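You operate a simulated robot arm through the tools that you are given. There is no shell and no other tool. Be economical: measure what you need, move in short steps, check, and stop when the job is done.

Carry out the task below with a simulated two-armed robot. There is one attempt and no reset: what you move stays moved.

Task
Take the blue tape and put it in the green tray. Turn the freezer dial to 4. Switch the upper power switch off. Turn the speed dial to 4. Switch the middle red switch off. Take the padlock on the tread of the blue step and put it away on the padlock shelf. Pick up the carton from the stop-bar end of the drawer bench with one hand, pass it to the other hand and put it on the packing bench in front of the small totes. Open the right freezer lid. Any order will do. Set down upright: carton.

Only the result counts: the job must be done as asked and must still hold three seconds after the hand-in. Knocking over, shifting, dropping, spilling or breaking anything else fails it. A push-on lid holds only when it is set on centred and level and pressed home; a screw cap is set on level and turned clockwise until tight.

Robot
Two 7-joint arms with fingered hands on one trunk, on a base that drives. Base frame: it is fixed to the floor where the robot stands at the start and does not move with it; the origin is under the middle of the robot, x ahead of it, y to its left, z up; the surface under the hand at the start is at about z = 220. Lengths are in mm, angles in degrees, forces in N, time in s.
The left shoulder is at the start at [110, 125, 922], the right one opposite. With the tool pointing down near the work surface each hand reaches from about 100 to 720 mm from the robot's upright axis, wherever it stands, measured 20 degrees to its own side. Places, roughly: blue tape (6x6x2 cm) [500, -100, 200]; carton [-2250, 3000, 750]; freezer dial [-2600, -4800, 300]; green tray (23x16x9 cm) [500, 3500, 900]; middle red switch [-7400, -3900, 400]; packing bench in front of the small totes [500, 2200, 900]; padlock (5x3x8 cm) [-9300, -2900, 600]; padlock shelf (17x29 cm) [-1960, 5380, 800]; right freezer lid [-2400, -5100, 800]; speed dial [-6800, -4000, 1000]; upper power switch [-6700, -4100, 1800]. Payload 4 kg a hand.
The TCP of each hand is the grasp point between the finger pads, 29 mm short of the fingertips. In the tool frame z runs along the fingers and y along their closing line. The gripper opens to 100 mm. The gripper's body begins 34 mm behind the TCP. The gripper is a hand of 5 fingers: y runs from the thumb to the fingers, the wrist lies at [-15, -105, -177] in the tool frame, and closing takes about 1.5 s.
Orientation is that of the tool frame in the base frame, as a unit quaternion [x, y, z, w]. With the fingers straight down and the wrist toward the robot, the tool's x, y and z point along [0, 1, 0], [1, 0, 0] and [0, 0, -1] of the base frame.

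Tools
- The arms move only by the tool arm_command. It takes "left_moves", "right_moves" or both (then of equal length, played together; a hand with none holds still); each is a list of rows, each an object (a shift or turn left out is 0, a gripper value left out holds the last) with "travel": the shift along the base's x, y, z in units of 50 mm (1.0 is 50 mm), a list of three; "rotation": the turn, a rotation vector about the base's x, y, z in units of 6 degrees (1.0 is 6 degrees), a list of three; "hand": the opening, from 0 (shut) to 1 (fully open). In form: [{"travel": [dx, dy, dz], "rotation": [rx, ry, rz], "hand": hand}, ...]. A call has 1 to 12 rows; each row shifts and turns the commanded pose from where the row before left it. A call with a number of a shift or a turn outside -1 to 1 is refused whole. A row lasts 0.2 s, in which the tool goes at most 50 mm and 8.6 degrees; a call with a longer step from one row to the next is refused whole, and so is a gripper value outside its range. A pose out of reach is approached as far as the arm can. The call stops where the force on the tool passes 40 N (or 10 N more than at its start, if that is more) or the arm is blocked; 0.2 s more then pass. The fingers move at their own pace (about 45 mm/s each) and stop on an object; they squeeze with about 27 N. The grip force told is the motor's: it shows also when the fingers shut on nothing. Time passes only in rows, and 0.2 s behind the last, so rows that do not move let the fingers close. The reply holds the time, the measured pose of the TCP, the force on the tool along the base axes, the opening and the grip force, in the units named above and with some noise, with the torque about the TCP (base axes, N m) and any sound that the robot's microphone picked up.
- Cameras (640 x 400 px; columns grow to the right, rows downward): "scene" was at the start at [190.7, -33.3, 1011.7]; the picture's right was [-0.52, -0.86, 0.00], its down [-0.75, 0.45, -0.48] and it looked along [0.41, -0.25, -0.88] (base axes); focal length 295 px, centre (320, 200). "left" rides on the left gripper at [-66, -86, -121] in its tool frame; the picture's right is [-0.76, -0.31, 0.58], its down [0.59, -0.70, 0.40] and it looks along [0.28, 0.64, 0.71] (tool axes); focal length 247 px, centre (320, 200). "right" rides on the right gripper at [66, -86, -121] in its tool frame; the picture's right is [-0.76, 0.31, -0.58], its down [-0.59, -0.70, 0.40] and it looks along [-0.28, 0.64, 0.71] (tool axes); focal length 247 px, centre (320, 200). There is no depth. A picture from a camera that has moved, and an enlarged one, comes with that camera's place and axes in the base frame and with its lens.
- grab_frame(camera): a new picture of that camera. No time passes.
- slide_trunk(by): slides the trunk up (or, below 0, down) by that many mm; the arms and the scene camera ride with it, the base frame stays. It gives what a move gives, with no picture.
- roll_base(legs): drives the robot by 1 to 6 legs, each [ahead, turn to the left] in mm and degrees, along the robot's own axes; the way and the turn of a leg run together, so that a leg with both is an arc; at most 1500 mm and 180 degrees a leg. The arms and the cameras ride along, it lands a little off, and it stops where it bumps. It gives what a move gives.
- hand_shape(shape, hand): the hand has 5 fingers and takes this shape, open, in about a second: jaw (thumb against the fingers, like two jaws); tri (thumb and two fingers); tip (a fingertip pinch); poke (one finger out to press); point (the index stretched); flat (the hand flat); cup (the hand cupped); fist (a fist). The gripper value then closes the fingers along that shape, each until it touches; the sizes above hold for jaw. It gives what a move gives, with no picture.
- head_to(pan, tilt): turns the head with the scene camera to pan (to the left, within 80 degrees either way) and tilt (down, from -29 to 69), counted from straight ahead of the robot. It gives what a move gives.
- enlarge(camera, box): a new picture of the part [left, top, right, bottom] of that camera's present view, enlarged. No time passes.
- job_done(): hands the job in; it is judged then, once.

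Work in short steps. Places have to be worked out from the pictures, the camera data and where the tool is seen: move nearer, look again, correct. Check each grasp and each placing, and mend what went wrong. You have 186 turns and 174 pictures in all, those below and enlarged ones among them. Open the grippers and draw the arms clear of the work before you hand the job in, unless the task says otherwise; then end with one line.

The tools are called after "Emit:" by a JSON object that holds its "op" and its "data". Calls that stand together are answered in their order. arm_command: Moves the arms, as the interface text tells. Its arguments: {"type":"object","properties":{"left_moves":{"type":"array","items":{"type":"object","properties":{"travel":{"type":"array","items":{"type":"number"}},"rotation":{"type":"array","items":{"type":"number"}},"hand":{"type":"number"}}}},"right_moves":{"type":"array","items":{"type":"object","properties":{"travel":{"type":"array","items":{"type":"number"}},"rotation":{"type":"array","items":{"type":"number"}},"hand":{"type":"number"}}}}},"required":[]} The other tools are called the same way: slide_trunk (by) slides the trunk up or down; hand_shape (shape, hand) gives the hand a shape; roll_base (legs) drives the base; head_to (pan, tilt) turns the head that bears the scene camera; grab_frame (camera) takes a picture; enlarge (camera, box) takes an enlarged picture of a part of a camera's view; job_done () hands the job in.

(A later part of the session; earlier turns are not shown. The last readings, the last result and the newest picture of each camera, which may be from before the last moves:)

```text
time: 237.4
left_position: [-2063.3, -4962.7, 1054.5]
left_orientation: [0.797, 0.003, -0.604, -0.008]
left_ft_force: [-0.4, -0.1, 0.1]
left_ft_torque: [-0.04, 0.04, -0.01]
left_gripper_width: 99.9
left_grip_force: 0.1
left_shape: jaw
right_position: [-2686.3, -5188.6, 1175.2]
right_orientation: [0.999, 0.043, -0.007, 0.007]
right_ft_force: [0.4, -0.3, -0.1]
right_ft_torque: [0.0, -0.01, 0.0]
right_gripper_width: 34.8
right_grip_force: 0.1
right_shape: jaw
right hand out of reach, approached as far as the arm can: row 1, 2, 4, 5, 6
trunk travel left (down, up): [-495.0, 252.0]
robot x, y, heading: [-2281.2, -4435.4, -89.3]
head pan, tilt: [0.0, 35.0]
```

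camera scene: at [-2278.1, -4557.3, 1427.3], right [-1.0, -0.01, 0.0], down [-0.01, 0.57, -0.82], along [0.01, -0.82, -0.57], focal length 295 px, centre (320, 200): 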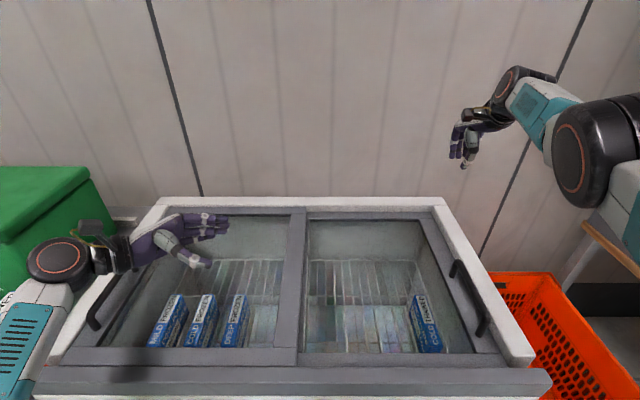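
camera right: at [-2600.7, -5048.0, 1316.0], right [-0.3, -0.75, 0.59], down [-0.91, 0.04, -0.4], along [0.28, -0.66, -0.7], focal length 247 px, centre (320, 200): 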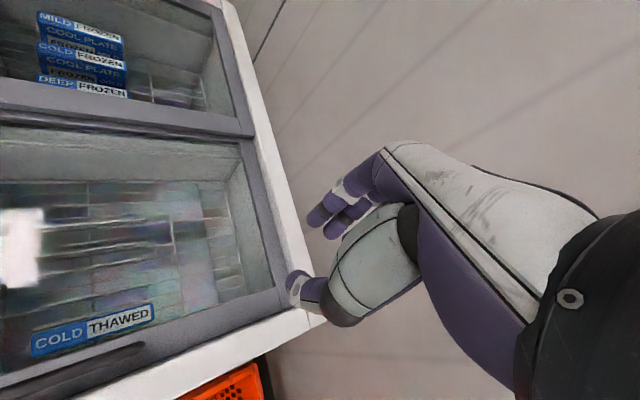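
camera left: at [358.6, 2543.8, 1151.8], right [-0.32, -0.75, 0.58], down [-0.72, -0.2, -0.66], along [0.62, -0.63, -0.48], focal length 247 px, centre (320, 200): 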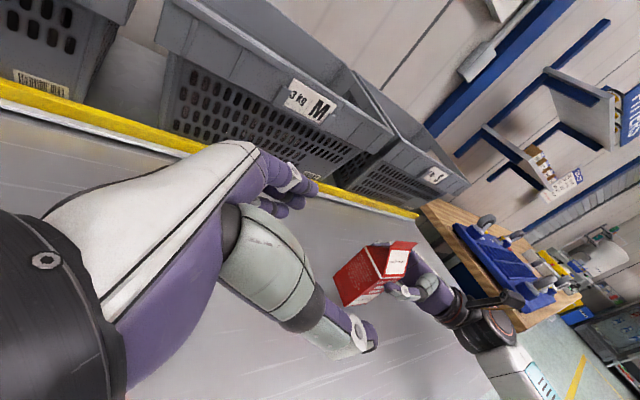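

One row was reachable. Perhaps the inward steps are just too big from a straight elbow, so I try very small inward steps that grow.

Emit:
{"op": "arm_command", "data": {"right_moves": [{"travel": [0, 0.02, 0]}, {"travel": [0, 0.04, 0]}, {"travel": [0, 0.06, 0]}, {"travel": [0, 0.1, 0]}, {"travel": [0, 0.15, 0]}, {"travel": [0, 0.2, 0]}, {"travel": [0, 0.3, 0]}, {"travel": [0, 0.4, 0]}, {"travel": [0, 0.5, 0]}, {"travel": [0, 0.6, 0]}, {"travel": [0, 0.7, 0]}, {"travel": [0, 0.8, 0]}]}}

```text
time: 240.0
left_position: [-2063.7, -4963.1, 1054.4]
left_orientation: [0.797, 0.001, -0.604, -0.008]
left_ft_force: [-1.5, 1.0, 0.4]
left_ft_torque: [-0.01, 0.03, 0.02]
left_gripper_width: 99.7
left_grip_force: 0.1
left_shape: jaw
right_position: [-2750.2, -5159.1, 1193.6]
right_orientation: [0.999, 0.044, -0.006, 0.01]
right_ft_force: [-0.7, -0.2, 0.1]
right_ft_torque: [0.0, 0.02, 0.01]
right_gripper_width: 34.6
right_grip_force: 0.1
right_shape: jaw
right hand out of reach, approached as far as the arm can: row 2, 3, 4, 5, 6, 7, 8, 9, 10, 11, 12
trunk travel left (down, up): [-495.0, 252.0]
robot x, y, heading: [-2281.1, -4437.0, -89.5]
head pan, tilt: [0.0, 35.0]
```

The elbow may have slipped to its wrong side. I push outward to full stretch, then left-down (natural flexion), then inward.

Emit:
{"op": "arm_command", "data": {"right_moves": [{"travel": [-0.2, -0.4, 0.1]}, {"travel": [-0.2, -0.4, 0.1]}, {"travel": [0.7, -0.1, -0.6]}, {"travel": [0.7, -0.1, -0.6]}, {"travel": [0.7, 0, -0.6]}, {"travel": [0.7, 0.2, -0.6]}, {"travel": [0.2, 0.4, -0.3]}, {"travel": [0, 0.6, 0]}, {"travel": [0, 0.8, 0]}]}}

Emit:
{"op": "grab_frame", "data": {"camera": "scene"}}

```text
time: 242.0
left_position: [-2064.6, -4962.0, 1055.7]
left_orientation: [0.797, 0.002, -0.603, -0.008]
left_ft_force: [0.4, 0.3, -0.2]
left_ft_torque: [0.0, 0.01, 0.03]
left_gripper_width: 99.8
left_grip_force: 0.0
left_shape: jaw
right_position: [-2597.2, -5068.7, 1060.0]
right_orientation: [0.999, 0.042, -0.008, 0.01]
right_ft_force: [0.1, 0.8, 0.8]
right_ft_torque: [-0.02, -0.02, 0.0]
right_gripper_width: 34.8
right_grip_force: 0.0
right_shape: jaw
right hand out of reach, approached as far as the arm can: row 1, 2
trunk travel left (down, up): [-495.0, 252.0]
robot x, y, heading: [-2279.2, -4437.7, -89.5]
head pan, tilt: [0.0, 35.0]
```

```text
89 pictures are left
camera scene: at [-2278.6, -4556.4, 1427.5], right [-1.0, -0.01, 0.0], down [-0.01, 0.57, -0.82], along [0.01, -0.82, -0.57], focal length 295 px, centre (320, 200)
```

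scene: 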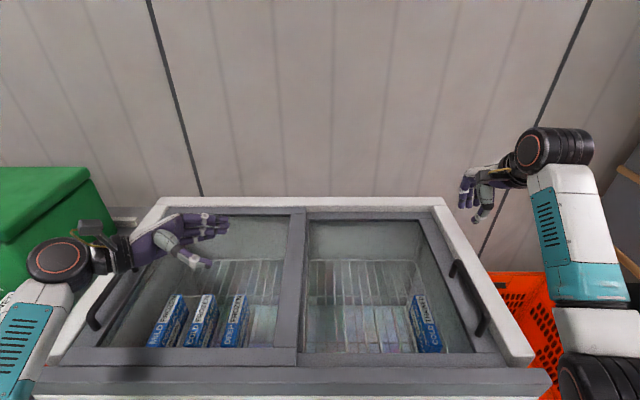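

The elbow is unlocked and the arm bends properly again. I'll avoid stretching: I use the "point" shape so one finger fits between the bar and the rim to push the lid left.

Emit:
{"op": "hand_shape", "data": {"hand": "right", "shape": "point"}}

Emit:
{"op": "arm_command", "data": {"right_moves": [{"travel": [-0.4, 0.6, -0.2], "rotation": [0, 0, -0.4]}, {"travel": [-0.4, 0.6, -0.2], "rotation": [0, 0, -0.4]}, {"travel": [-0.4, 0.6, -0.2]}, {}]}}

Emit:
{"op": "grab_frame", "data": {"camera": "right"}}

Emit:
{"op": "enlarge", "data": {"camera": "scene", "box": [400, 180, 600, 360]}}

```text
time: 242.9
left_position: [-2063.7, -4962.6, 1055.1]
left_orientation: [0.797, 0.001, -0.604, -0.008]
left_ft_force: [0.0, -1.1, -0.7]
left_ft_torque: [0.03, -0.01, 0.0]
left_gripper_width: 99.6
left_grip_force: 0.0
left_shape: jaw
right_position: [-2597.8, -5069.9, 1059.0]
right_orientation: [0.999, 0.041, -0.007, 0.009]
right_ft_force: [-0.2, -0.9, 0.5]
right_ft_torque: [-0.01, 0.0, 0.03]
right_gripper_width: 93.1
right_grip_force: 0.1
right_shape: point
trunk travel left (down, up): [-495.0, 252.0]
robot x, y, heading: [-2280.2, -4434.7, -89.2]
head pan, tilt: [0.0, 35.0]
```

```text
time: 243.9
left_position: [-2063.2, -4963.9, 1054.9]
left_orientation: [0.797, 0.002, -0.604, -0.008]
left_ft_force: [0.4, 0.3, 0.1]
left_ft_torque: [-0.06, -0.01, 0.01]
left_gripper_width: 99.8
left_grip_force: 0.0
left_shape: jaw
right_position: [-2654.4, -4979.4, 1030.2]
right_orientation: [1.0, 0.0, -0.009, 0.01]
right_ft_force: [-0.4, 0.2, 0.0]
right_ft_torque: [0.02, -0.03, 0.02]
right_gripper_width: 93.1
right_grip_force: 0.1
right_shape: point
trunk travel left (down, up): [-495.0, 252.0]
robot x, y, heading: [-2281.9, -4433.4, -89.6]
head pan, tilt: [0.0, 35.0]
```

```text
88 pictures are left
camera right: at [-2587.7, -4891.6, 1148.0], right [-0.75, -0.3, 0.59], down [-0.6, 0.7, -0.4], along [-0.29, -0.66, -0.7], focal length 247 px, centre (320, 200)
```

right: 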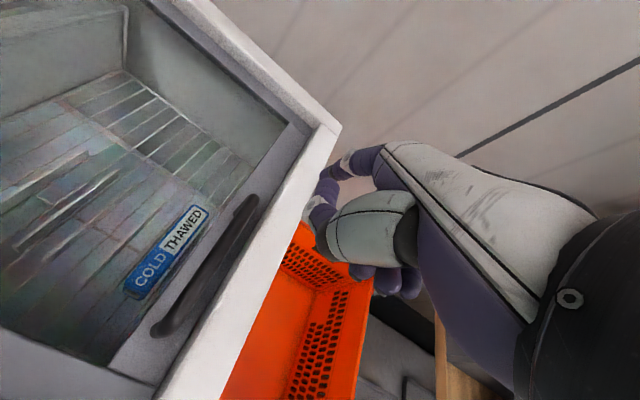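

```text
2.22 times, centred on (500, 270) of scene
camera zoom: at [-2277.5, -4558.0, 1427.3], right [-1.0, -0.01, 0.0], down [-0.01, 0.57, -0.82], along [0.01, -0.82, -0.57], focal length 655 px, centre (-80, 44)
```

zoom: 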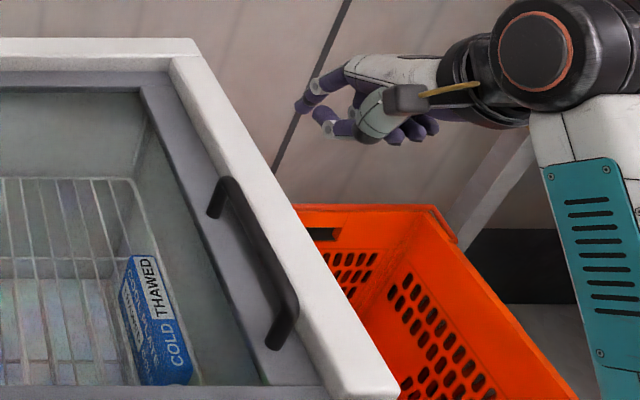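

The index tip sits about 75 mm ahead of the TCP. I move so it is just right of the bar centre, and lower to slightly above.

Emit:
{"op": "arm_command", "data": {"right_moves": [{"travel": [0.1, 0.7, -0.5]}, {"travel": [0.1, 0.7, -0.5]}, {"travel": [0.1, 0, -0.8]}, {}]}}

Emit:
{"op": "grab_frame", "data": {"camera": "right"}}

Emit:
{"op": "enlarge", "data": {"camera": "scene", "box": [400, 180, 600, 360]}}

```text
time: 244.9
left_position: [-2064.7, -4963.1, 1055.4]
left_orientation: [0.797, 0.001, -0.604, -0.008]
left_ft_force: [-0.7, 0.1, 0.9]
left_ft_torque: [-0.04, -0.01, 0.01]
left_gripper_width: 99.9
left_grip_force: 0.1
left_shape: jaw
right_position: [-2640.7, -4908.7, 941.7]
right_orientation: [1.0, 0.0, -0.007, 0.009]
right_ft_force: [0.7, 1.5, 0.9]
right_ft_torque: [-0.01, 0.0, -0.01]
right_gripper_width: 93.1
right_grip_force: 0.1
right_shape: point
trunk travel left (down, up): [-495.0, 252.0]
robot x, y, heading: [-2276.8, -4433.1, -89.5]
head pan, tilt: [0.0, 35.0]
```

```text
86 pictures are left
camera right: at [-2574.5, -4821.2, 1059.6], right [-0.75, -0.3, 0.59], down [-0.6, 0.69, -0.4], along [-0.29, -0.66, -0.7], focal length 247 px, centre (320, 200)
```

right: 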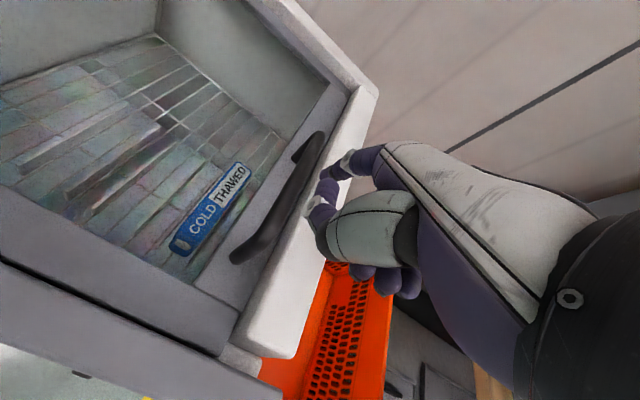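

```text
2.22 times, centred on (500, 270) of scene
camera zoom: at [-2278.0, -4557.1, 1427.4], right [-1.0, -0.01, 0.0], down [-0.01, 0.57, -0.82], along [0.01, -0.82, -0.57], focal length 655 px, centre (-80, 44)
```

zoom: 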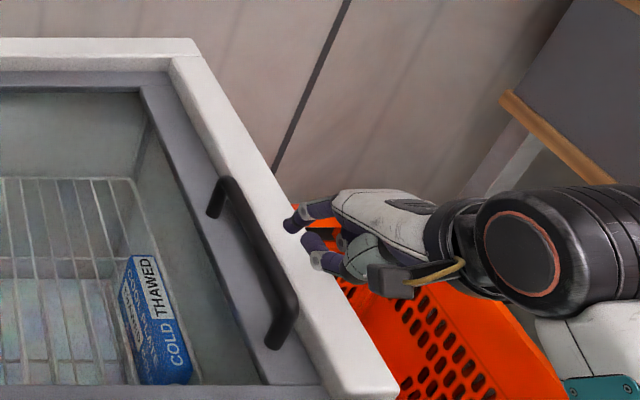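

The index tip is at about (-2638, -4990), just right of the bar. I lower it gently, watching for rim contact.

Emit:
{"op": "arm_command", "data": {"right_moves": [{"travel": [0.05, 0, -0.3]}, {"travel": [0, 0, -0.25]}, {"travel": [0, 0, -0.15]}, {"travel": [0, 0, -0.1]}, {}]}}

Emit:
{"op": "enlarge", "data": {"camera": "right", "box": [200, 100, 420, 280]}}

Emit:
{"op": "enlarge", "data": {"camera": "scene", "box": [400, 200, 560, 320]}}

```text
time: 246.1
left_position: [-2063.6, -4962.1, 1055.2]
left_orientation: [0.797, 0.002, -0.604, -0.008]
left_ft_force: [0.8, 0.2, -0.1]
left_ft_torque: [-0.01, -0.02, 0.01]
left_gripper_width: 99.7
left_grip_force: 0.1
left_shape: jaw
right_position: [-2637.9, -4909.9, 899.3]
right_orientation: [1.0, 0.0, -0.007, 0.009]
right_ft_force: [-4.3, -2.1, 3.6]
right_ft_torque: [-0.3, 0.0, -0.32]
right_gripper_width: 92.8
right_grip_force: 0.1
right_shape: point
trunk travel left (down, up): [-495.0, 252.0]
robot x, y, heading: [-2279.4, -4434.1, -89.5]
head pan, tilt: [0.0, 35.0]
```

```text
2.22 times, centred on (310, 190) of right
camera zoom: at [-2571.0, -4821.9, 1017.7], right [-0.75, -0.3, 0.59], down [-0.59, 0.7, -0.4], along [-0.29, -0.66, -0.7], focal length 549 px, centre (342, 222)
```

zoom: 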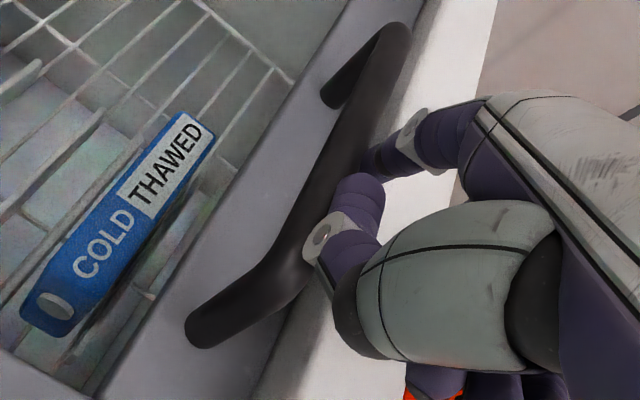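

```text
3.33 times, centred on (480, 260) of scene
camera zoom: at [-2278.2, -4556.9, 1427.4], right [-1.0, -0.01, 0.0], down [-0.01, 0.57, -0.82], along [0.01, -0.82, -0.57], focal length 982 px, centre (-213, 0)
```

zoom: 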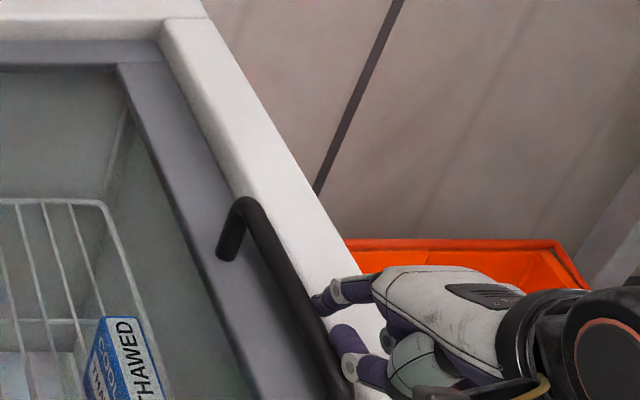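

Index and thumb rest against the bar's right side. I push left.

Emit:
{"op": "arm_command", "data": {"right_moves": [{"travel": [0.3, 0, -0.03]}, {"travel": [0.4, 0, 0]}, {"travel": [0.4, 0, 0]}, {"travel": [0.5, 0, 0]}, {"travel": [0.5, 0, 0]}, {"travel": [0.5, 0, 0]}]}}

Emit:
{"op": "grab_frame", "data": {"camera": "scene"}}

```text
time: 247.5
left_position: [-2063.6, -4963.6, 1054.3]
left_orientation: [0.797, 0.001, -0.604, -0.007]
left_ft_force: [-0.2, -0.1, -0.3]
left_ft_torque: [0.03, -0.02, 0.0]
left_gripper_width: 99.7
left_grip_force: 0.1
left_shape: jaw
right_position: [-2504.8, -4909.8, 897.5]
right_orientation: [1.0, 0.001, -0.007, 0.01]
right_ft_force: [-2.2, -1.4, 2.2]
right_ft_torque: [-0.13, -0.01, -0.17]
right_gripper_width: 0.2
right_grip_force: 0.0
right_shape: point
trunk travel left (down, up): [-495.0, 252.0]
robot x, y, heading: [-2280.8, -4437.3, -89.2]
head pan, tilt: [0.0, 35.0]
```

```text
82 pictures are left
camera scene: at [-2277.5, -4557.3, 1427.3], right [-1.0, -0.01, 0.0], down [-0.01, 0.57, -0.82], along [0.01, -0.82, -0.57], focal length 295 px, centre (320, 200)
```

scene: 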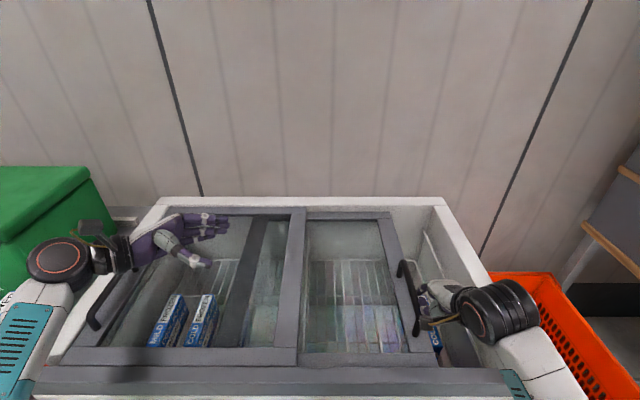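

The lid slides easily under the left one. I keep pushing toward the centre frame.

Emit:
{"op": "arm_command", "data": {"right_moves": [{"travel": [0.5, 0, 0]}, {"travel": [0.5, 0, 0]}, {"travel": [0.5, 0, 0]}, {"travel": [0.5, 0, 0]}, {"travel": [0.5, 0, 0]}, {"travel": [0.5, 0, 0]}, {"travel": [0.4, 0, 0]}, {"travel": [0.4, 0, 0]}, {"travel": [0.4, 0, 0]}]}}

Emit:
{"op": "grab_frame", "data": {"camera": "scene"}}

```text
time: 249.5
left_position: [-2063.6, -4963.8, 1054.6]
left_orientation: [0.797, 0.002, -0.604, -0.008]
left_ft_force: [0.3, 0.1, 0.4]
left_ft_torque: [0.02, -0.01, 0.01]
left_gripper_width: 100.0
left_grip_force: 0.1
left_shape: jaw
right_position: [-2298.3, -4909.8, 898.0]
right_orientation: [1.0, 0.001, -0.007, 0.01]
right_ft_force: [-2.9, 0.0, 0.5]
right_ft_torque: [-0.03, 0.04, -0.24]
right_gripper_width: 92.8
right_grip_force: 0.1
right_shape: point
trunk travel left (down, up): [-495.0, 252.0]
robot x, y, heading: [-2279.1, -4432.7, -89.2]
head pan, tilt: [0.0, 35.0]
```

```text
81 pictures are left
camera scene: at [-2277.8, -4557.3, 1427.3], right [-1.0, -0.01, 0.0], down [-0.01, 0.57, -0.82], along [0.01, -0.82, -0.57], focal length 295 px, centre (320, 200)
```

scene: 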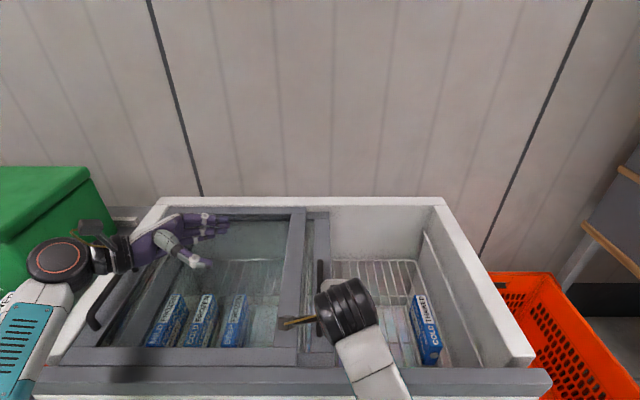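

Nearly fully open. A last small push, then I lift away.

Emit:
{"op": "arm_command", "data": {"right_moves": [{"travel": [0.3, 0, 0]}, {"travel": [0.3, 0, 0]}, {"travel": [0.2, 0, 0]}]}}

Emit:
{"op": "arm_command", "data": {"right_moves": [{"travel": [-0.4, 0, 0.2]}, {"travel": [-0.3, 0, 0.9]}, {"travel": [0, 0, 0.9]}, {"travel": [-0.6, 0.5, 0.4]}, {"travel": [-0.6, 0.5, 0.4]}]}}

Emit:
{"op": "grab_frame", "data": {"camera": "scene"}}

```text
time: 250.3
left_position: [-2063.2, -4962.5, 1054.8]
left_orientation: [0.798, 0.001, -0.603, -0.008]
left_ft_force: [0.5, 0.0, 0.1]
left_ft_torque: [-0.02, -0.03, 0.02]
left_gripper_width: 99.9
left_grip_force: 0.0
left_shape: jaw
right_position: [-2270.0, -4910.7, 893.1]
right_orientation: [1.0, -0.002, -0.019, 0.01]
right_ft_force: [-8.8, 3.8, 8.6]
right_ft_torque: [-0.31, -0.07, -0.43]
right_gripper_width: 93.1
right_grip_force: 0.1
right_shape: point
trunk travel left (down, up): [-495.0, 252.0]
robot x, y, heading: [-2280.4, -4436.7, -89.3]
head pan, tilt: [0.0, 35.0]
```

```text
time: 251.5
left_position: [-2063.9, -4962.8, 1054.6]
left_orientation: [0.797, 0.002, -0.604, -0.008]
left_ft_force: [-0.4, 0.8, 0.1]
left_ft_torque: [0.01, -0.01, 0.05]
left_gripper_width: 99.8
left_grip_force: 0.0
left_shape: jaw
right_position: [-2358.9, -4868.0, 1049.4]
right_orientation: [0.999, -0.004, -0.015, 0.028]
right_ft_force: [0.0, 0.0, -0.3]
right_ft_torque: [-0.01, -0.02, 0.02]
right_gripper_width: 92.9
right_grip_force: 0.1
right_shape: point
trunk travel left (down, up): [-495.0, 252.0]
robot x, y, heading: [-2278.7, -4432.2, -89.3]
head pan, tilt: [0.0, 35.0]
```

```text
80 pictures are left
camera scene: at [-2278.1, -4556.7, 1427.4], right [-1.0, -0.01, 0.0], down [-0.01, 0.57, -0.82], along [0.01, -0.82, -0.57], focal length 295 px, centre (320, 200)
```

scene: 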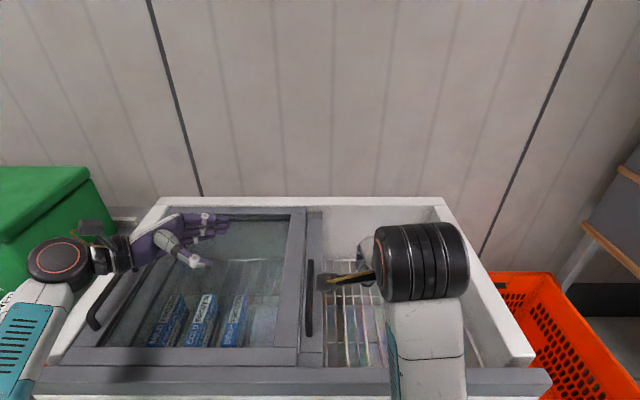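

The right lid is open. Next the freezer dial low on the front: I back off and turn the right hand to point forward (thumb left), keeping the arm compact.

Emit:
{"op": "roll_base", "data": {"legs": [[-250, 0]]}}

Emit:
{"op": "arm_command", "data": {"right_moves": [{"travel": [-0.25, 0, 0], "rotation": [-0.77, -0.77, -0.77]}, {"travel": [-0.25, 0, 0], "rotation": [-0.77, -0.77, -0.77]}, {"travel": [-0.25, 0, 0], "rotation": [-0.77, -0.77, -0.77]}, {"travel": [-0.25, 0, 0], "rotation": [-0.77, -0.77, -0.77]}, {"travel": [-0.25, 0, 0], "rotation": [-0.77, -0.77, -0.77]}, {"travel": [-0.25, 0, 0], "rotation": [-0.77, -0.77, -0.77]}, {"travel": [-0.25, 0, 0], "rotation": [-0.77, -0.77, -0.77]}, {"travel": [-0.25, 0, 0], "rotation": [-0.77, -0.77, -0.77]}, {"travel": [-0.25, 0, 0], "rotation": [-0.77, -0.77, -0.77]}, {"travel": [-0.25, 0, 0], "rotation": [-0.77, -0.77, -0.77]}, {"travel": [-0.25, 0, 0], "rotation": [-0.77, -0.77, -0.77]}, {"travel": [-0.25, 0, 0], "rotation": [-0.77, -0.77, -0.77]}]}}

Emit:
{"op": "arm_command", "data": {"right_moves": [{"rotation": [-0.77, -0.77, -0.77]}, {"rotation": [-0.77, -0.77, -0.77]}, {"rotation": [-0.77, -0.77, -0.77]}, {}]}}

Emit:
{"op": "slide_trunk", "data": {"by": -400}}

```text
time: 253.3
left_position: [-2065.5, -4712.6, 1054.5]
left_orientation: [0.797, 0.002, -0.604, -0.007]
left_ft_force: [0.1, 0.2, 0.5]
left_ft_torque: [-0.03, -0.05, 0.03]
left_gripper_width: 99.5
left_grip_force: 0.0
left_shape: jaw
right_position: [-2362.1, -4616.7, 1046.2]
right_orientation: [1.0, -0.002, -0.018, 0.026]
right_ft_force: [-1.0, 0.0, -0.7]
right_ft_torque: [-0.02, -0.01, 0.0]
right_gripper_width: 93.2
right_grip_force: 0.1
right_shape: point
trunk travel left (down, up): [-495.0, 252.0]
robot x, y, heading: [-2285.8, -4186.6, -89.6]
head pan, tilt: [0.0, 35.0]
```

```text
time: 254.9
left_position: [-2066.2, -4712.9, 1054.0]
left_orientation: [0.797, 0.002, -0.604, -0.007]
left_ft_force: [-0.6, 0.0, 0.2]
left_ft_torque: [-0.02, -0.01, 0.01]
left_gripper_width: 99.8
left_grip_force: 0.1
left_shape: jaw
right_position: [-2466.8, -4623.5, 1051.8]
right_orientation: [0.917, -0.221, 0.162, 0.291]
right_ft_force: [0.1, -0.2, 0.0]
right_ft_torque: [0.0, 0.04, 0.01]
right_gripper_width: 93.0
right_grip_force: 0.0
right_shape: point
trunk travel left (down, up): [-495.0, 252.0]
robot x, y, heading: [-2286.4, -4186.5, -89.5]
head pan, tilt: [0.0, 35.0]
stopped in row 7 (right hand): the arm was blocked; the commanded pose is now the measured one
```

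```text
time: 255.5
left_position: [-2066.6, -4713.6, 1054.8]
left_orientation: [0.797, 0.002, -0.604, -0.008]
left_ft_force: [-0.1, -0.6, 0.9]
left_ft_torque: [0.01, -0.01, 0.04]
left_gripper_width: 99.8
left_grip_force: 0.0
left_shape: jaw
right_position: [-2491.3, -4628.0, 1060.5]
right_orientation: [0.878, -0.238, 0.154, 0.385]
right_ft_force: [-0.4, 0.6, -0.1]
right_ft_torque: [-0.01, -0.01, 0.0]
right_gripper_width: 93.0
right_grip_force: 0.1
right_shape: point
trunk travel left (down, up): [-495.0, 252.0]
robot x, y, heading: [-2281.2, -4187.4, -89.4]
head pan, tilt: [0.0, 35.0]
stopped in row 3 (right hand): the arm was blocked; the commanded pose is now the measured one
```

```text
time: 259.3
left_position: [-2065.9, -4713.3, 654.5]
left_orientation: [0.797, 0.002, -0.604, -0.007]
left_ft_force: [-0.3, 0.3, -1.0]
left_ft_torque: [0.02, -0.01, -0.01]
left_gripper_width: 99.8
left_grip_force: 0.1
left_shape: jaw
right_position: [-2497.9, -4630.1, 568.3]
right_orientation: [0.928, -0.229, 0.101, 0.278]
right_ft_force: [-0.9, 0.3, 0.6]
right_ft_torque: [0.01, 0.03, 0.0]
right_gripper_width: 92.9
right_grip_force: 0.1
right_shape: point
trunk travel left (down, up): [-95.0, 652.0]
robot x, y, heading: [-2280.1, -4184.1, -89.4]
head pan, tilt: [0.0, 35.0]
```

That orientation hits joint limits. The camera may already see the dial from here, so I look before choosing the turning pose.

Emit:
{"op": "head_to", "data": {"pan": -25, "tilt": 38}}

Emit:
{"op": "grab_frame", "data": {"camera": "scene"}}

```text
time: 260.2
left_position: [-2066.2, -4713.5, 655.1]
left_orientation: [0.797, 0.003, -0.604, -0.006]
left_ft_force: [0.9, -0.3, -0.5]
left_ft_torque: [0.02, -0.03, -0.03]
left_gripper_width: 100.0
left_grip_force: 0.0
left_shape: jaw
right_position: [-2497.0, -4629.2, 569.7]
right_orientation: [0.927, -0.229, 0.102, 0.279]
right_ft_force: [-0.5, 0.2, 0.2]
right_ft_torque: [-0.01, -0.01, 0.02]
right_gripper_width: 93.1
right_grip_force: 0.1
right_shape: point
trunk travel left (down, up): [-95.0, 652.0]
robot x, y, heading: [-2286.8, -4185.6, -89.4]
head pan, tilt: [-25.0, 38.0]
```

```text
79 pictures are left
camera scene: at [-2315.7, -4411.9, 1010.8], right [-0.91, 0.41, 0.0], down [0.25, 0.56, -0.79], along [-0.32, -0.72, -0.62], focal length 295 px, centre (320, 200)
```

scene: 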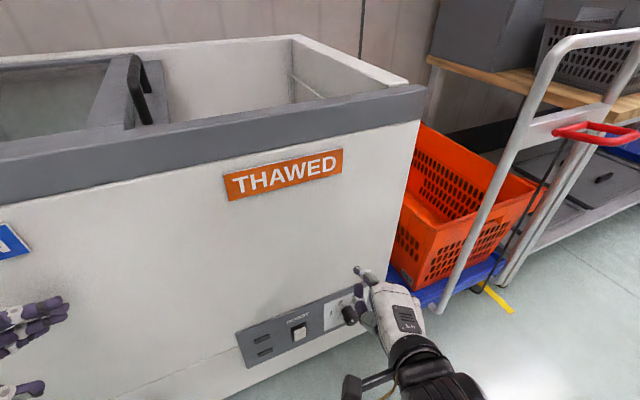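

Emit:
{"op": "enlarge", "data": {"camera": "scene", "box": [300, 275, 380, 335]}}

```text
6.67 times, centred on (340, 305) of scene
camera zoom: at [-2315.7, -4411.9, 1010.8], right [-0.91, 0.41, 0.0], down [0.25, 0.56, -0.79], along [-0.32, -0.72, -0.62], focal length 1965 px, centre (187, -500)
```

zoom: 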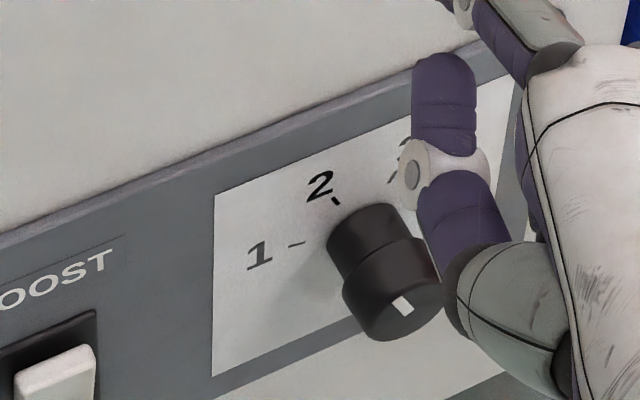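

The pointer is on 2 (ticks near -80, -27, +27, +80°), so it needs ≈107° clockwise. The knob face is at about (-2566, -4761, 278), ≈40 mm wide. I set the right hand in a pose pointing forward, 20° down, fingers up-left, for two ≈53° strokes.

Emit:
{"op": "hand_shape", "data": {"hand": "right", "shape": "jaw"}}

Emit:
{"op": "arm_command", "data": {"right_moves": [{"rotation": [-0.4425, 0.936, 0.678]}, {"rotation": [-0.4425, 0.936, 0.678]}, {"rotation": [-0.4425, 0.936, 0.678]}, {"rotation": [-0.4425, 0.936, 0.678]}, {"rotation": [-0.4425, 0.936, 0.678]}, {"rotation": [-0.4425, 0.936, 0.678]}, {"rotation": [-0.4425, 0.936, 0.678]}, {"rotation": [-0.4425, 0.936, 0.678]}, {"rotation": [-0.4425, 0.936, 0.678]}, {"rotation": [-0.4425, 0.936, 0.678]}, {"rotation": [-0.4425, 0.936, 0.678]}, {"rotation": [-0.4425, 0.936, 0.678]}]}}

Emit:
{"op": "grab_frame", "data": {"camera": "scene"}}

```text
time: 261.1
left_position: [-2065.2, -4713.6, 654.5]
left_orientation: [0.797, 0.002, -0.604, -0.007]
left_ft_force: [0.3, -0.6, 0.4]
left_ft_torque: [0.01, 0.03, 0.0]
left_gripper_width: 99.8
left_grip_force: 0.1
left_shape: jaw
right_position: [-2497.0, -4629.4, 570.4]
right_orientation: [0.927, -0.228, 0.101, 0.279]
right_ft_force: [-0.2, -0.5, 0.0]
right_ft_torque: [0.03, 0.01, 0.01]
right_gripper_width: 99.8
right_grip_force: 0.0
right_shape: jaw
trunk travel left (down, up): [-95.0, 652.0]
robot x, y, heading: [-2282.9, -4181.1, -89.2]
head pan, tilt: [-25.0, 38.0]
```

```text
time: 263.7
left_position: [-2065.8, -4713.1, 654.6]
left_orientation: [0.797, 0.002, -0.604, -0.007]
left_ft_force: [0.3, 0.1, -0.6]
left_ft_torque: [0.01, 0.03, 0.01]
left_gripper_width: 99.8
left_grip_force: 0.1
left_shape: jaw
right_position: [-2491.3, -4629.8, 569.7]
right_orientation: [0.749, 0.349, -0.231, 0.514]
right_ft_force: [-0.3, -0.4, -0.6]
right_ft_torque: [-0.01, 0.02, 0.01]
right_gripper_width: 99.8
right_grip_force: 0.0
right_shape: jaw
trunk travel left (down, up): [-95.0, 652.0]
robot x, y, heading: [-2281.2, -4184.9, -89.7]
head pan, tilt: [-25.0, 38.0]
```

```text
77 pictures are left
camera scene: at [-2315.8, -4411.8, 1010.8], right [-0.91, 0.41, 0.0], down [0.25, 0.56, -0.79], along [-0.33, -0.72, -0.62], focal length 295 px, centre (320, 200)
```

scene: 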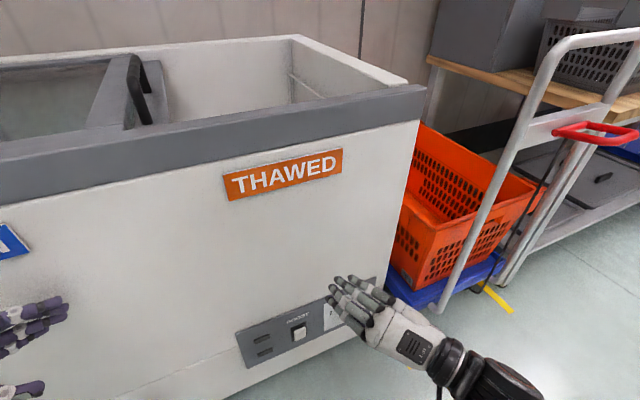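

The pose works. For wrist clearance I'll need to be closer and to the right; first I retract the left hand and lower the trunk, then shift the base.

Emit:
{"op": "arm_command", "data": {"left_moves": [{"travel": [0.2, 0.8, 0.3]}, {"travel": [0.2, 0.8, 0.3]}, {"travel": [0.2, 0.8, 0.3]}, {"travel": [0.2, 0.8, 0.3]}, {"travel": [0.2, 0.8, 0.3]}], "right_moves": [{"rotation": [0, 0.9, 0], "travel": [0, 0.2, 0]}, {"rotation": [0, 0.9, 0], "travel": [0, 0.2, 0]}, {"rotation": [0, 0.9, 0], "travel": [0, 0.2, 0]}, {"rotation": [0, 0.9, 0], "travel": [0, 0.2, 0]}, {"rotation": [0, 0.9, 0], "travel": [0, 0.2, 0]}]}}

Emit:
{"op": "arm_command", "data": {"right_moves": [{"rotation": [0, 0.9, 0]}, {"rotation": [0, 0.9, 0]}, {"rotation": [0, 0.9, 0]}, {"rotation": [0, 0.9, 0]}, {}]}}

Emit:
{"op": "slide_trunk", "data": {"by": -90}}

Emit:
{"op": "roll_base", "data": {"legs": [[0, 25], [-280, 0], [0, -25], [390, 0]]}}

```text
time: 264.9
left_position: [-2016.7, -4511.5, 731.9]
left_orientation: [0.798, 0.002, -0.603, -0.007]
left_ft_force: [-1.1, 0.0, -0.6]
left_ft_torque: [-0.03, 0.0, -0.01]
left_gripper_width: 100.0
left_grip_force: 0.1
left_shape: jaw
right_position: [-2490.5, -4579.2, 568.6]
right_orientation: [0.674, 0.459, -0.399, 0.419]
right_ft_force: [-0.5, -0.1, -0.2]
right_ft_torque: [0.01, 0.03, 0.03]
right_gripper_width: 100.0
right_grip_force: 0.0
right_shape: jaw
trunk travel left (down, up): [-95.0, 652.0]
robot x, y, heading: [-2283.1, -4183.0, -89.3]
head pan, tilt: [-25.0, 38.0]
```

```text
time: 266.1
left_position: [-2016.9, -4512.6, 730.8]
left_orientation: [0.797, 0.001, -0.604, -0.007]
left_ft_force: [0.2, 0.2, -0.6]
left_ft_torque: [-0.03, -0.01, 0.0]
left_gripper_width: 100.0
left_grip_force: 0.0
left_shape: jaw
right_position: [-2490.4, -4578.6, 569.0]
right_orientation: [0.587, 0.529, -0.519, 0.326]
right_ft_force: [0.2, 0.1, 0.3]
right_ft_torque: [0.01, -0.01, -0.01]
right_gripper_width: 100.0
right_grip_force: 0.0
right_shape: jaw
trunk travel left (down, up): [-95.0, 652.0]
robot x, y, heading: [-2281.9, -4184.6, -89.2]
head pan, tilt: [-25.0, 38.0]
```

```text
time: 267.4
left_position: [-2015.6, -4513.4, 639.4]
left_orientation: [0.797, 0.001, -0.604, -0.008]
left_ft_force: [-0.1, 0.4, 0.4]
left_ft_torque: [0.02, -0.03, -0.03]
left_gripper_width: 99.8
left_grip_force: 0.2
left_shape: jaw
right_position: [-2489.8, -4573.8, 457.7]
right_orientation: [0.599, 0.55, -0.497, 0.302]
right_ft_force: [-0.1, 0.2, 1.7]
right_ft_torque: [-0.01, 0.01, 0.0]
right_gripper_width: 99.9
right_grip_force: 0.1
right_shape: jaw
trunk travel left (down, up): [-5.0, 742.0]
robot x, y, heading: [-2281.0, -4189.1, -89.2]
head pan, tilt: [-25.0, 38.0]
```

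```text
time: 272.1
left_position: [-2139.3, -4266.0, 638.6]
left_orientation: [0.797, -0.002, -0.604, -0.009]
left_ft_force: [-0.1, 0.1, 0.2]
left_ft_torque: [0.0, 0.02, 0.0]
left_gripper_width: 100.2
left_grip_force: 0.0
left_shape: jaw
right_position: [-2616.2, -4322.3, 458.7]
right_orientation: [0.6, 0.547, -0.5, 0.301]
right_ft_force: [1.0, 0.1, 0.4]
right_ft_torque: [0.02, 0.01, 0.02]
right_gripper_width: 100.0
right_grip_force: 0.0
right_shape: jaw
trunk travel left (down, up): [-5.0, 742.0]
robot x, y, heading: [-2403.3, -3934.8, -89.8]
head pan, tilt: [-25.0, 38.0]
stopped in leg 3: the robot was blocked; the commanded pose is now the measured one
```

The turn stopped essentially complete (heading -89.8). I check the surroundings before driving forward.

Emit:
{"op": "head_to", "data": {"pan": -60, "tilt": 40}}

Emit:
{"op": "grab_frame", "data": {"camera": "scene"}}

```text
time: 273.1
left_position: [-2141.1, -4266.3, 639.6]
left_orientation: [0.797, -0.002, -0.604, -0.011]
left_ft_force: [0.8, 0.5, 0.1]
left_ft_torque: [-0.02, 0.01, -0.01]
left_gripper_width: 99.9
left_grip_force: 0.1
left_shape: jaw
right_position: [-2615.2, -4323.4, 457.8]
right_orientation: [0.601, 0.547, -0.499, 0.301]
right_ft_force: [-0.1, -0.1, -0.5]
right_ft_torque: [-0.01, 0.02, -0.01]
right_gripper_width: 100.2
right_grip_force: 0.1
right_shape: jaw
trunk travel left (down, up): [-5.0, 742.0]
robot x, y, heading: [-2405.4, -3937.6, -90.3]
head pan, tilt: [-60.0, 40.0]
```

```text
76 pictures are left
camera scene: at [-2476.5, -4169.2, 911.1], right [-0.5, 0.87, 0.0], down [0.56, 0.32, -0.77], along [-0.66, -0.38, -0.64], focal length 295 px, centre (320, 200)
```

scene: 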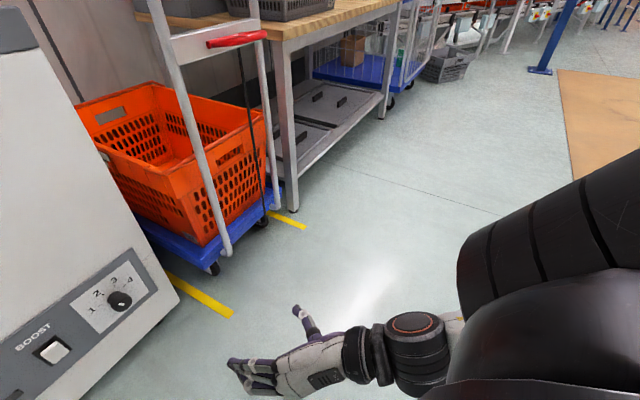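

Nothing seems touched. I drive forward 350 mm and zoom on the dial with the head camera.

Emit:
{"op": "roll_base", "data": {"legs": [[350, 0]]}}

Emit:
{"op": "head_to", "data": {"pan": -20, "tilt": 50}}

Emit:
{"op": "grab_frame", "data": {"camera": "scene"}}

Emit:
{"op": "grab_frame", "data": {"camera": "right"}}

```text
time: 275.4
left_position: [-2141.4, -4613.8, 639.8]
left_orientation: [0.797, -0.003, -0.604, -0.011]
left_ft_force: [0.2, 0.1, -0.4]
left_ft_torque: [0.02, 0.0, 0.01]
left_gripper_width: 99.8
left_grip_force: 0.1
left_shape: jaw
right_position: [-2617.1, -4669.9, 458.1]
right_orientation: [0.602, 0.546, -0.5, 0.299]
right_ft_force: [0.3, -0.7, 0.0]
right_ft_torque: [0.0, 0.02, 0.03]
right_gripper_width: 99.9
right_grip_force: 0.1
right_shape: jaw
trunk travel left (down, up): [-5.0, 742.0]
robot x, y, heading: [-2402.5, -4282.4, -90.0]
head pan, tilt: [-60.0, 40.0]
```

```text
time: 276.5
left_position: [-2140.4, -4613.8, 638.7]
left_orientation: [0.798, -0.003, -0.603, -0.011]
left_ft_force: [0.0, -0.4, 0.0]
left_ft_torque: [0.01, 0.01, -0.02]
left_gripper_width: 99.8
left_grip_force: 0.1
left_shape: jaw
right_position: [-2616.9, -4669.7, 458.2]
right_orientation: [0.602, 0.546, -0.5, 0.3]
right_ft_force: [-0.5, -0.5, 0.5]
right_ft_torque: [0.02, -0.02, -0.02]
right_gripper_width: 100.3
right_grip_force: 0.1
right_shape: jaw
trunk travel left (down, up): [-5.0, 742.0]
robot x, y, heading: [-2403.5, -4281.6, -90.1]
head pan, tilt: [-20.0, 50.0]
```

```text
75 pictures are left
camera scene: at [-2430.3, -4546.0, 897.2], right [-0.94, 0.34, 0.0], down [0.26, 0.72, -0.64], along [-0.22, -0.6, -0.77], focal length 295 px, centre (320, 200)
```

scene: 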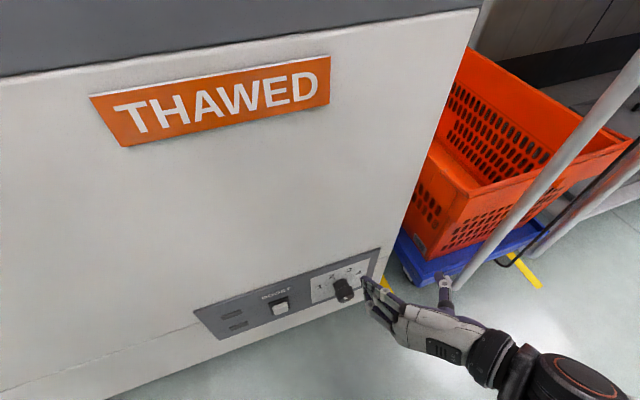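

```text
74 pictures are left
camera right: at [-2672.8, -4517.3, 452.0], right [0.52, 0.18, 0.83], down [-0.73, -0.41, 0.55], along [0.45, -0.89, -0.08], focal length 247 px, centre (320, 200)
```

right: 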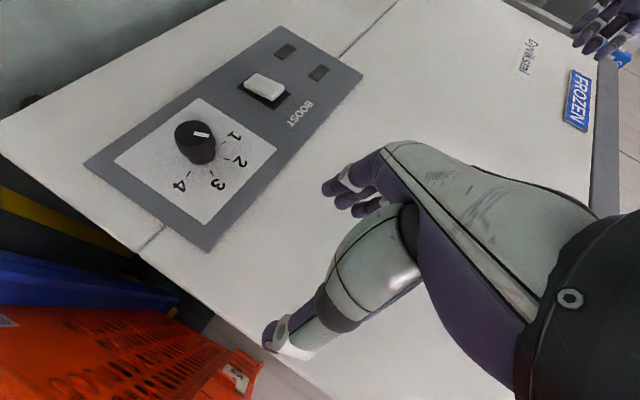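

The right camera sees the dial well. I enlarge to confirm the pointer and measure the knob.

Emit:
{"op": "enlarge", "data": {"camera": "right", "box": [150, 100, 270, 220]}}

```text
3.33 times, centred on (210, 160) of right
camera zoom: at [-2672.8, -4517.3, 452.0], right [0.52, 0.18, 0.83], down [-0.73, -0.41, 0.55], along [0.45, -0.89, -0.08], focal length 823 px, centre (687, 333)
```

zoom: 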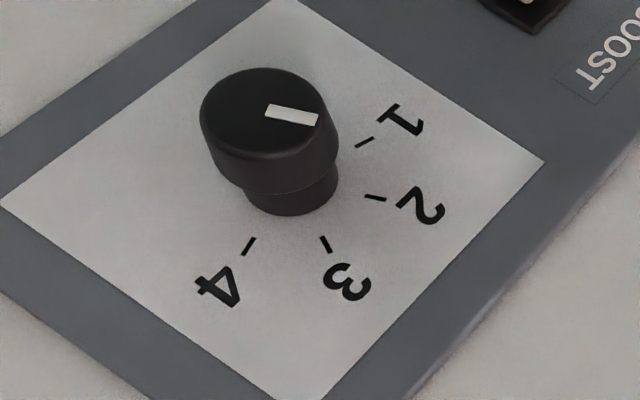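

Confirmed: pointer parallel to tick 2; knob axis at x≈-2567, z≈269, face y≈-4761, panel y≈-4805. I step the base 60 mm closer and bring the hand in front of the knob.

Emit:
{"op": "roll_base", "data": {"legs": [[60, 0]]}}

Emit:
{"op": "arm_command", "data": {"right_moves": [{"travel": [0.25, 0.13, -0.94], "rotation": [0, 0, 0.33], "hand": 1}, {"travel": [0.25, 0.13, -0.94], "rotation": [0, 0, 0.33]}, {"travel": [0.25, 0.13, -0.94], "rotation": [0, 0, 0.33]}, {"travel": [0.25, 0.13, -0.94], "rotation": [0, 0, 0.33]}, {}]}}

Emit:
{"op": "grab_frame", "data": {"camera": "right"}}

```text
time: 277.4
left_position: [-2142.3, -4675.8, 639.7]
left_orientation: [0.797, -0.003, -0.604, -0.011]
left_ft_force: [-0.1, 0.7, -0.3]
left_ft_torque: [0.0, 0.0, 0.02]
left_gripper_width: 99.9
left_grip_force: 0.1
left_shape: jaw
right_position: [-2618.2, -4730.5, 458.1]
right_orientation: [0.602, 0.545, -0.501, 0.3]
right_ft_force: [0.2, -0.2, -0.5]
right_ft_torque: [0.03, 0.0, -0.04]
right_gripper_width: 99.8
right_grip_force: 0.1
right_shape: jaw
trunk travel left (down, up): [-5.0, 742.0]
robot x, y, heading: [-2403.1, -4342.6, -90.2]
head pan, tilt: [-20.0, 50.0]
```

```text
time: 278.6
left_position: [-2140.7, -4675.5, 639.2]
left_orientation: [0.797, -0.003, -0.604, -0.012]
left_ft_force: [0.3, 0.3, 0.4]
left_ft_torque: [0.01, 0.0, 0.01]
left_gripper_width: 99.8
left_grip_force: 0.0
left_shape: jaw
right_position: [-2566.1, -4705.4, 272.7]
right_orientation: [0.563, 0.586, -0.478, 0.334]
right_ft_force: [-0.3, 0.6, 1.1]
right_ft_torque: [-0.04, -0.01, 0.02]
right_gripper_width: 99.7
right_grip_force: 0.1
right_shape: jaw
trunk travel left (down, up): [-5.0, 742.0]
robot x, y, heading: [-2402.0, -4342.8, -90.3]
head pan, tilt: [-20.0, 50.0]
```

```text
72 pictures are left
camera right: at [-2641.9, -4561.6, 267.0], right [0.49, 0.25, 0.83], down [-0.66, -0.51, 0.55], along [0.56, -0.82, -0.08], focal length 247 px, centre (320, 200)
```

right: 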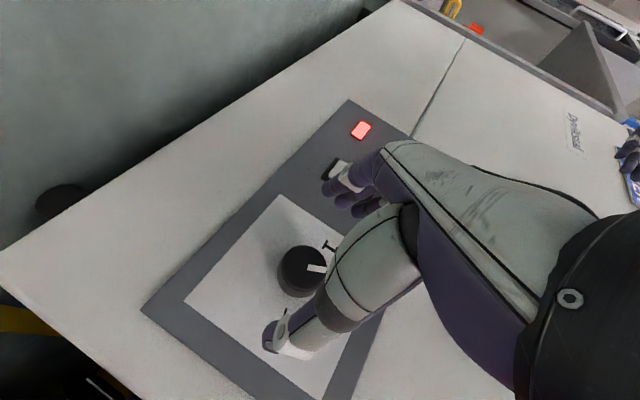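

Aligned. I advance around the knob and close on it.

Emit:
{"op": "arm_command", "data": {"right_moves": [{"travel": [0, -0.5, -0.03]}, {"travel": [0, -0.5, -0.03]}, {"travel": [0, -0.3, 0]}, {"hand": 0}, {}, {}, {}, {}, {}, {}, {}]}}

Emit:
{"op": "grab_frame", "data": {"camera": "right"}}

```text
time: 279.6
left_position: [-2140.6, -4673.9, 639.5]
left_orientation: [0.797, -0.004, -0.604, -0.012]
left_ft_force: [0.0, 0.6, 0.8]
left_ft_torque: [0.01, 0.0, 0.0]
left_gripper_width: 100.0
left_grip_force: 0.0
left_shape: jaw
right_position: [-2567.1, -4762.6, 265.7]
right_orientation: [0.563, 0.59, -0.473, 0.333]
right_ft_force: [0.5, 7.3, -0.1]
right_ft_torque: [0.03, -0.01, 0.46]
right_gripper_width: 73.8
right_grip_force: 0.0
right_shape: jaw
trunk travel left (down, up): [-5.0, 742.0]
robot x, y, heading: [-2403.3, -4345.0, -90.3]
head pan, tilt: [-20.0, 50.0]
stopped in row 4 (right hand): the force on the tool passed its limit at 42 N (the readings are from after the stop); the commanded pose is now the measured one
```

```text
71 pictures are left
camera right: at [-2642.7, -4619.7, 260.0], right [0.49, 0.25, 0.83], down [-0.66, -0.52, 0.54], along [0.57, -0.82, -0.09], focal length 247 px, centre (320, 200)
```

right: 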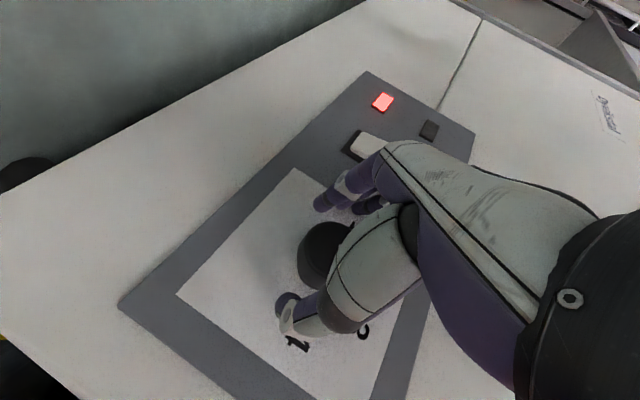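

Fingertips met the panel while closing. I back off 10 mm and close.

Emit:
{"op": "arm_command", "data": {"right_moves": [{"travel": [0, 0.2, 0.06]}, {"hand": 0}, {}, {}, {}, {}, {}, {}, {}]}}

Emit:
{"op": "grab_frame", "data": {"camera": "right"}}

```text
time: 281.6
left_position: [-2141.0, -4675.1, 641.2]
left_orientation: [0.797, -0.003, -0.604, -0.011]
left_ft_force: [-0.1, 0.2, 0.1]
left_ft_torque: [0.02, -0.01, 0.0]
left_gripper_width: 99.9
left_grip_force: 0.0
left_shape: jaw
right_position: [-2567.4, -4753.3, 267.6]
right_orientation: [0.563, 0.59, -0.474, 0.331]
right_ft_force: [-14.7, 1.8, -2.5]
right_ft_torque: [0.05, -0.01, -0.32]
right_gripper_width: 30.6
right_grip_force: 27.2
right_shape: jaw
trunk travel left (down, up): [-5.0, 742.0]
robot x, y, heading: [-2402.2, -4345.1, -90.0]
head pan, tilt: [-20.0, 50.0]
```

```text
70 pictures are left
camera right: at [-2643.1, -4610.7, 262.9], right [0.49, 0.25, 0.83], down [-0.66, -0.52, 0.54], along [0.57, -0.82, -0.09], focal length 247 px, centre (320, 200)
```

right: 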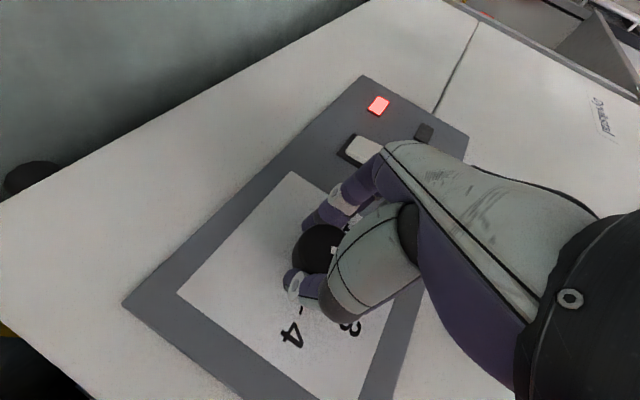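

Gripped. First stroke: turn 53° clockwise.

Emit:
{"op": "arm_command", "data": {"right_moves": [{"rotation": [0, -0.98, 0]}, {"rotation": [0, -0.98, 0]}, {"rotation": [0, -0.98, 0]}, {"rotation": [0, -0.98, 0]}, {"rotation": [0, -0.98, 0]}, {"rotation": [0, -0.98, 0]}, {"rotation": [0, -0.98, 0]}, {"rotation": [0, -0.98, 0]}, {"rotation": [0, -0.98, 0]}, {}]}}

Emit:
{"op": "grab_frame", "data": {"camera": "right"}}

```text
time: 283.8
left_position: [-2142.7, -4675.7, 640.1]
left_orientation: [0.797, -0.004, -0.603, -0.012]
left_ft_force: [0.1, 0.5, 0.1]
left_ft_torque: [0.0, -0.02, 0.05]
left_gripper_width: 99.9
left_grip_force: 0.0
left_shape: jaw
right_position: [-2566.3, -4754.4, 268.0]
right_orientation: [0.716, 0.38, -0.173, 0.56]
right_ft_force: [-4.0, 13.5, -5.1]
right_ft_torque: [0.25, 0.0, -0.18]
right_gripper_width: 30.2
right_grip_force: 26.3
right_shape: jaw
trunk travel left (down, up): [-5.0, 742.0]
robot x, y, heading: [-2406.2, -4340.2, -90.0]
head pan, tilt: [-20.0, 50.0]
```

```text
69 pictures are left
camera right: at [-2608.3, -4610.9, 204.4], right [-0.37, 0.25, 0.9], down [-0.83, -0.52, -0.2], along [0.41, -0.82, 0.4], focal length 247 px, centre (320, 200)
```

right: 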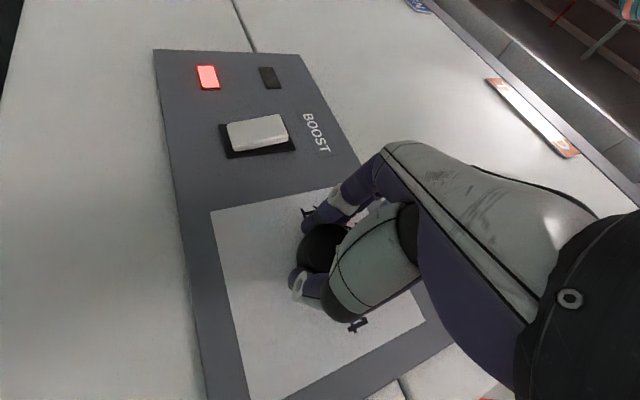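

53° done. I release, roll back, and regrasp for the second stroke.

Emit:
{"op": "arm_command", "data": {"right_moves": [{"hand": 0.75}, {}, {}, {"rotation": [0, 0.98, 0]}, {"rotation": [0, 0.98, 0]}, {"rotation": [0, 0.98, 0]}, {"rotation": [0, 0.98, 0]}, {"rotation": [0, 0.98, 0]}, {"rotation": [0, 0.98, 0]}, {"rotation": [0, 0.98, 0]}, {"rotation": [0, 0.98, 0]}, {"rotation": [0, 0.98, 0]}]}}

Emit:
{"op": "enlarge", "data": {"camera": "right", "box": [240, 180, 400, 340]}}

```text
time: 286.4
left_position: [-2141.7, -4674.5, 640.8]
left_orientation: [0.797, -0.003, -0.604, -0.012]
left_ft_force: [-0.9, 0.5, -0.1]
left_ft_torque: [0.0, 0.02, -0.01]
left_gripper_width: 100.1
left_grip_force: 0.1
left_shape: jaw
right_position: [-2566.5, -4752.7, 268.8]
right_orientation: [0.562, 0.59, -0.475, 0.332]
right_ft_force: [0.2, -1.3, 0.0]
right_ft_torque: [0.0, 0.01, 0.0]
right_gripper_width: 74.6
right_grip_force: 0.0
right_shape: jaw
trunk travel left (down, up): [-5.0, 742.0]
robot x, y, heading: [-2403.9, -4345.6, -90.3]
head pan, tilt: [-20.0, 50.0]
```

```text
2.50 times, centred on (320, 260) of right
camera zoom: at [-2642.8, -4609.9, 263.2], right [0.49, 0.25, 0.83], down [-0.66, -0.52, 0.55], along [0.57, -0.82, -0.09], focal length 617 px, centre (320, 50)
```

zoom: 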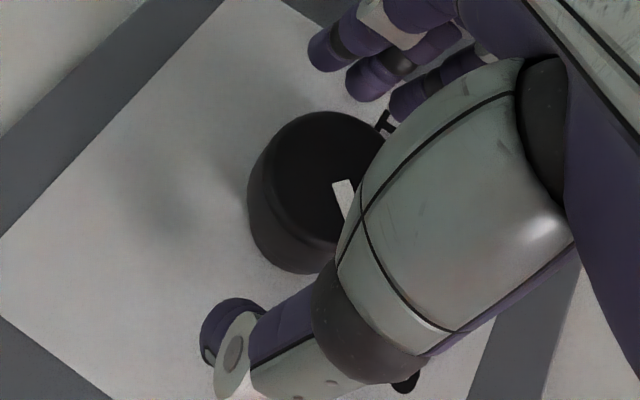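

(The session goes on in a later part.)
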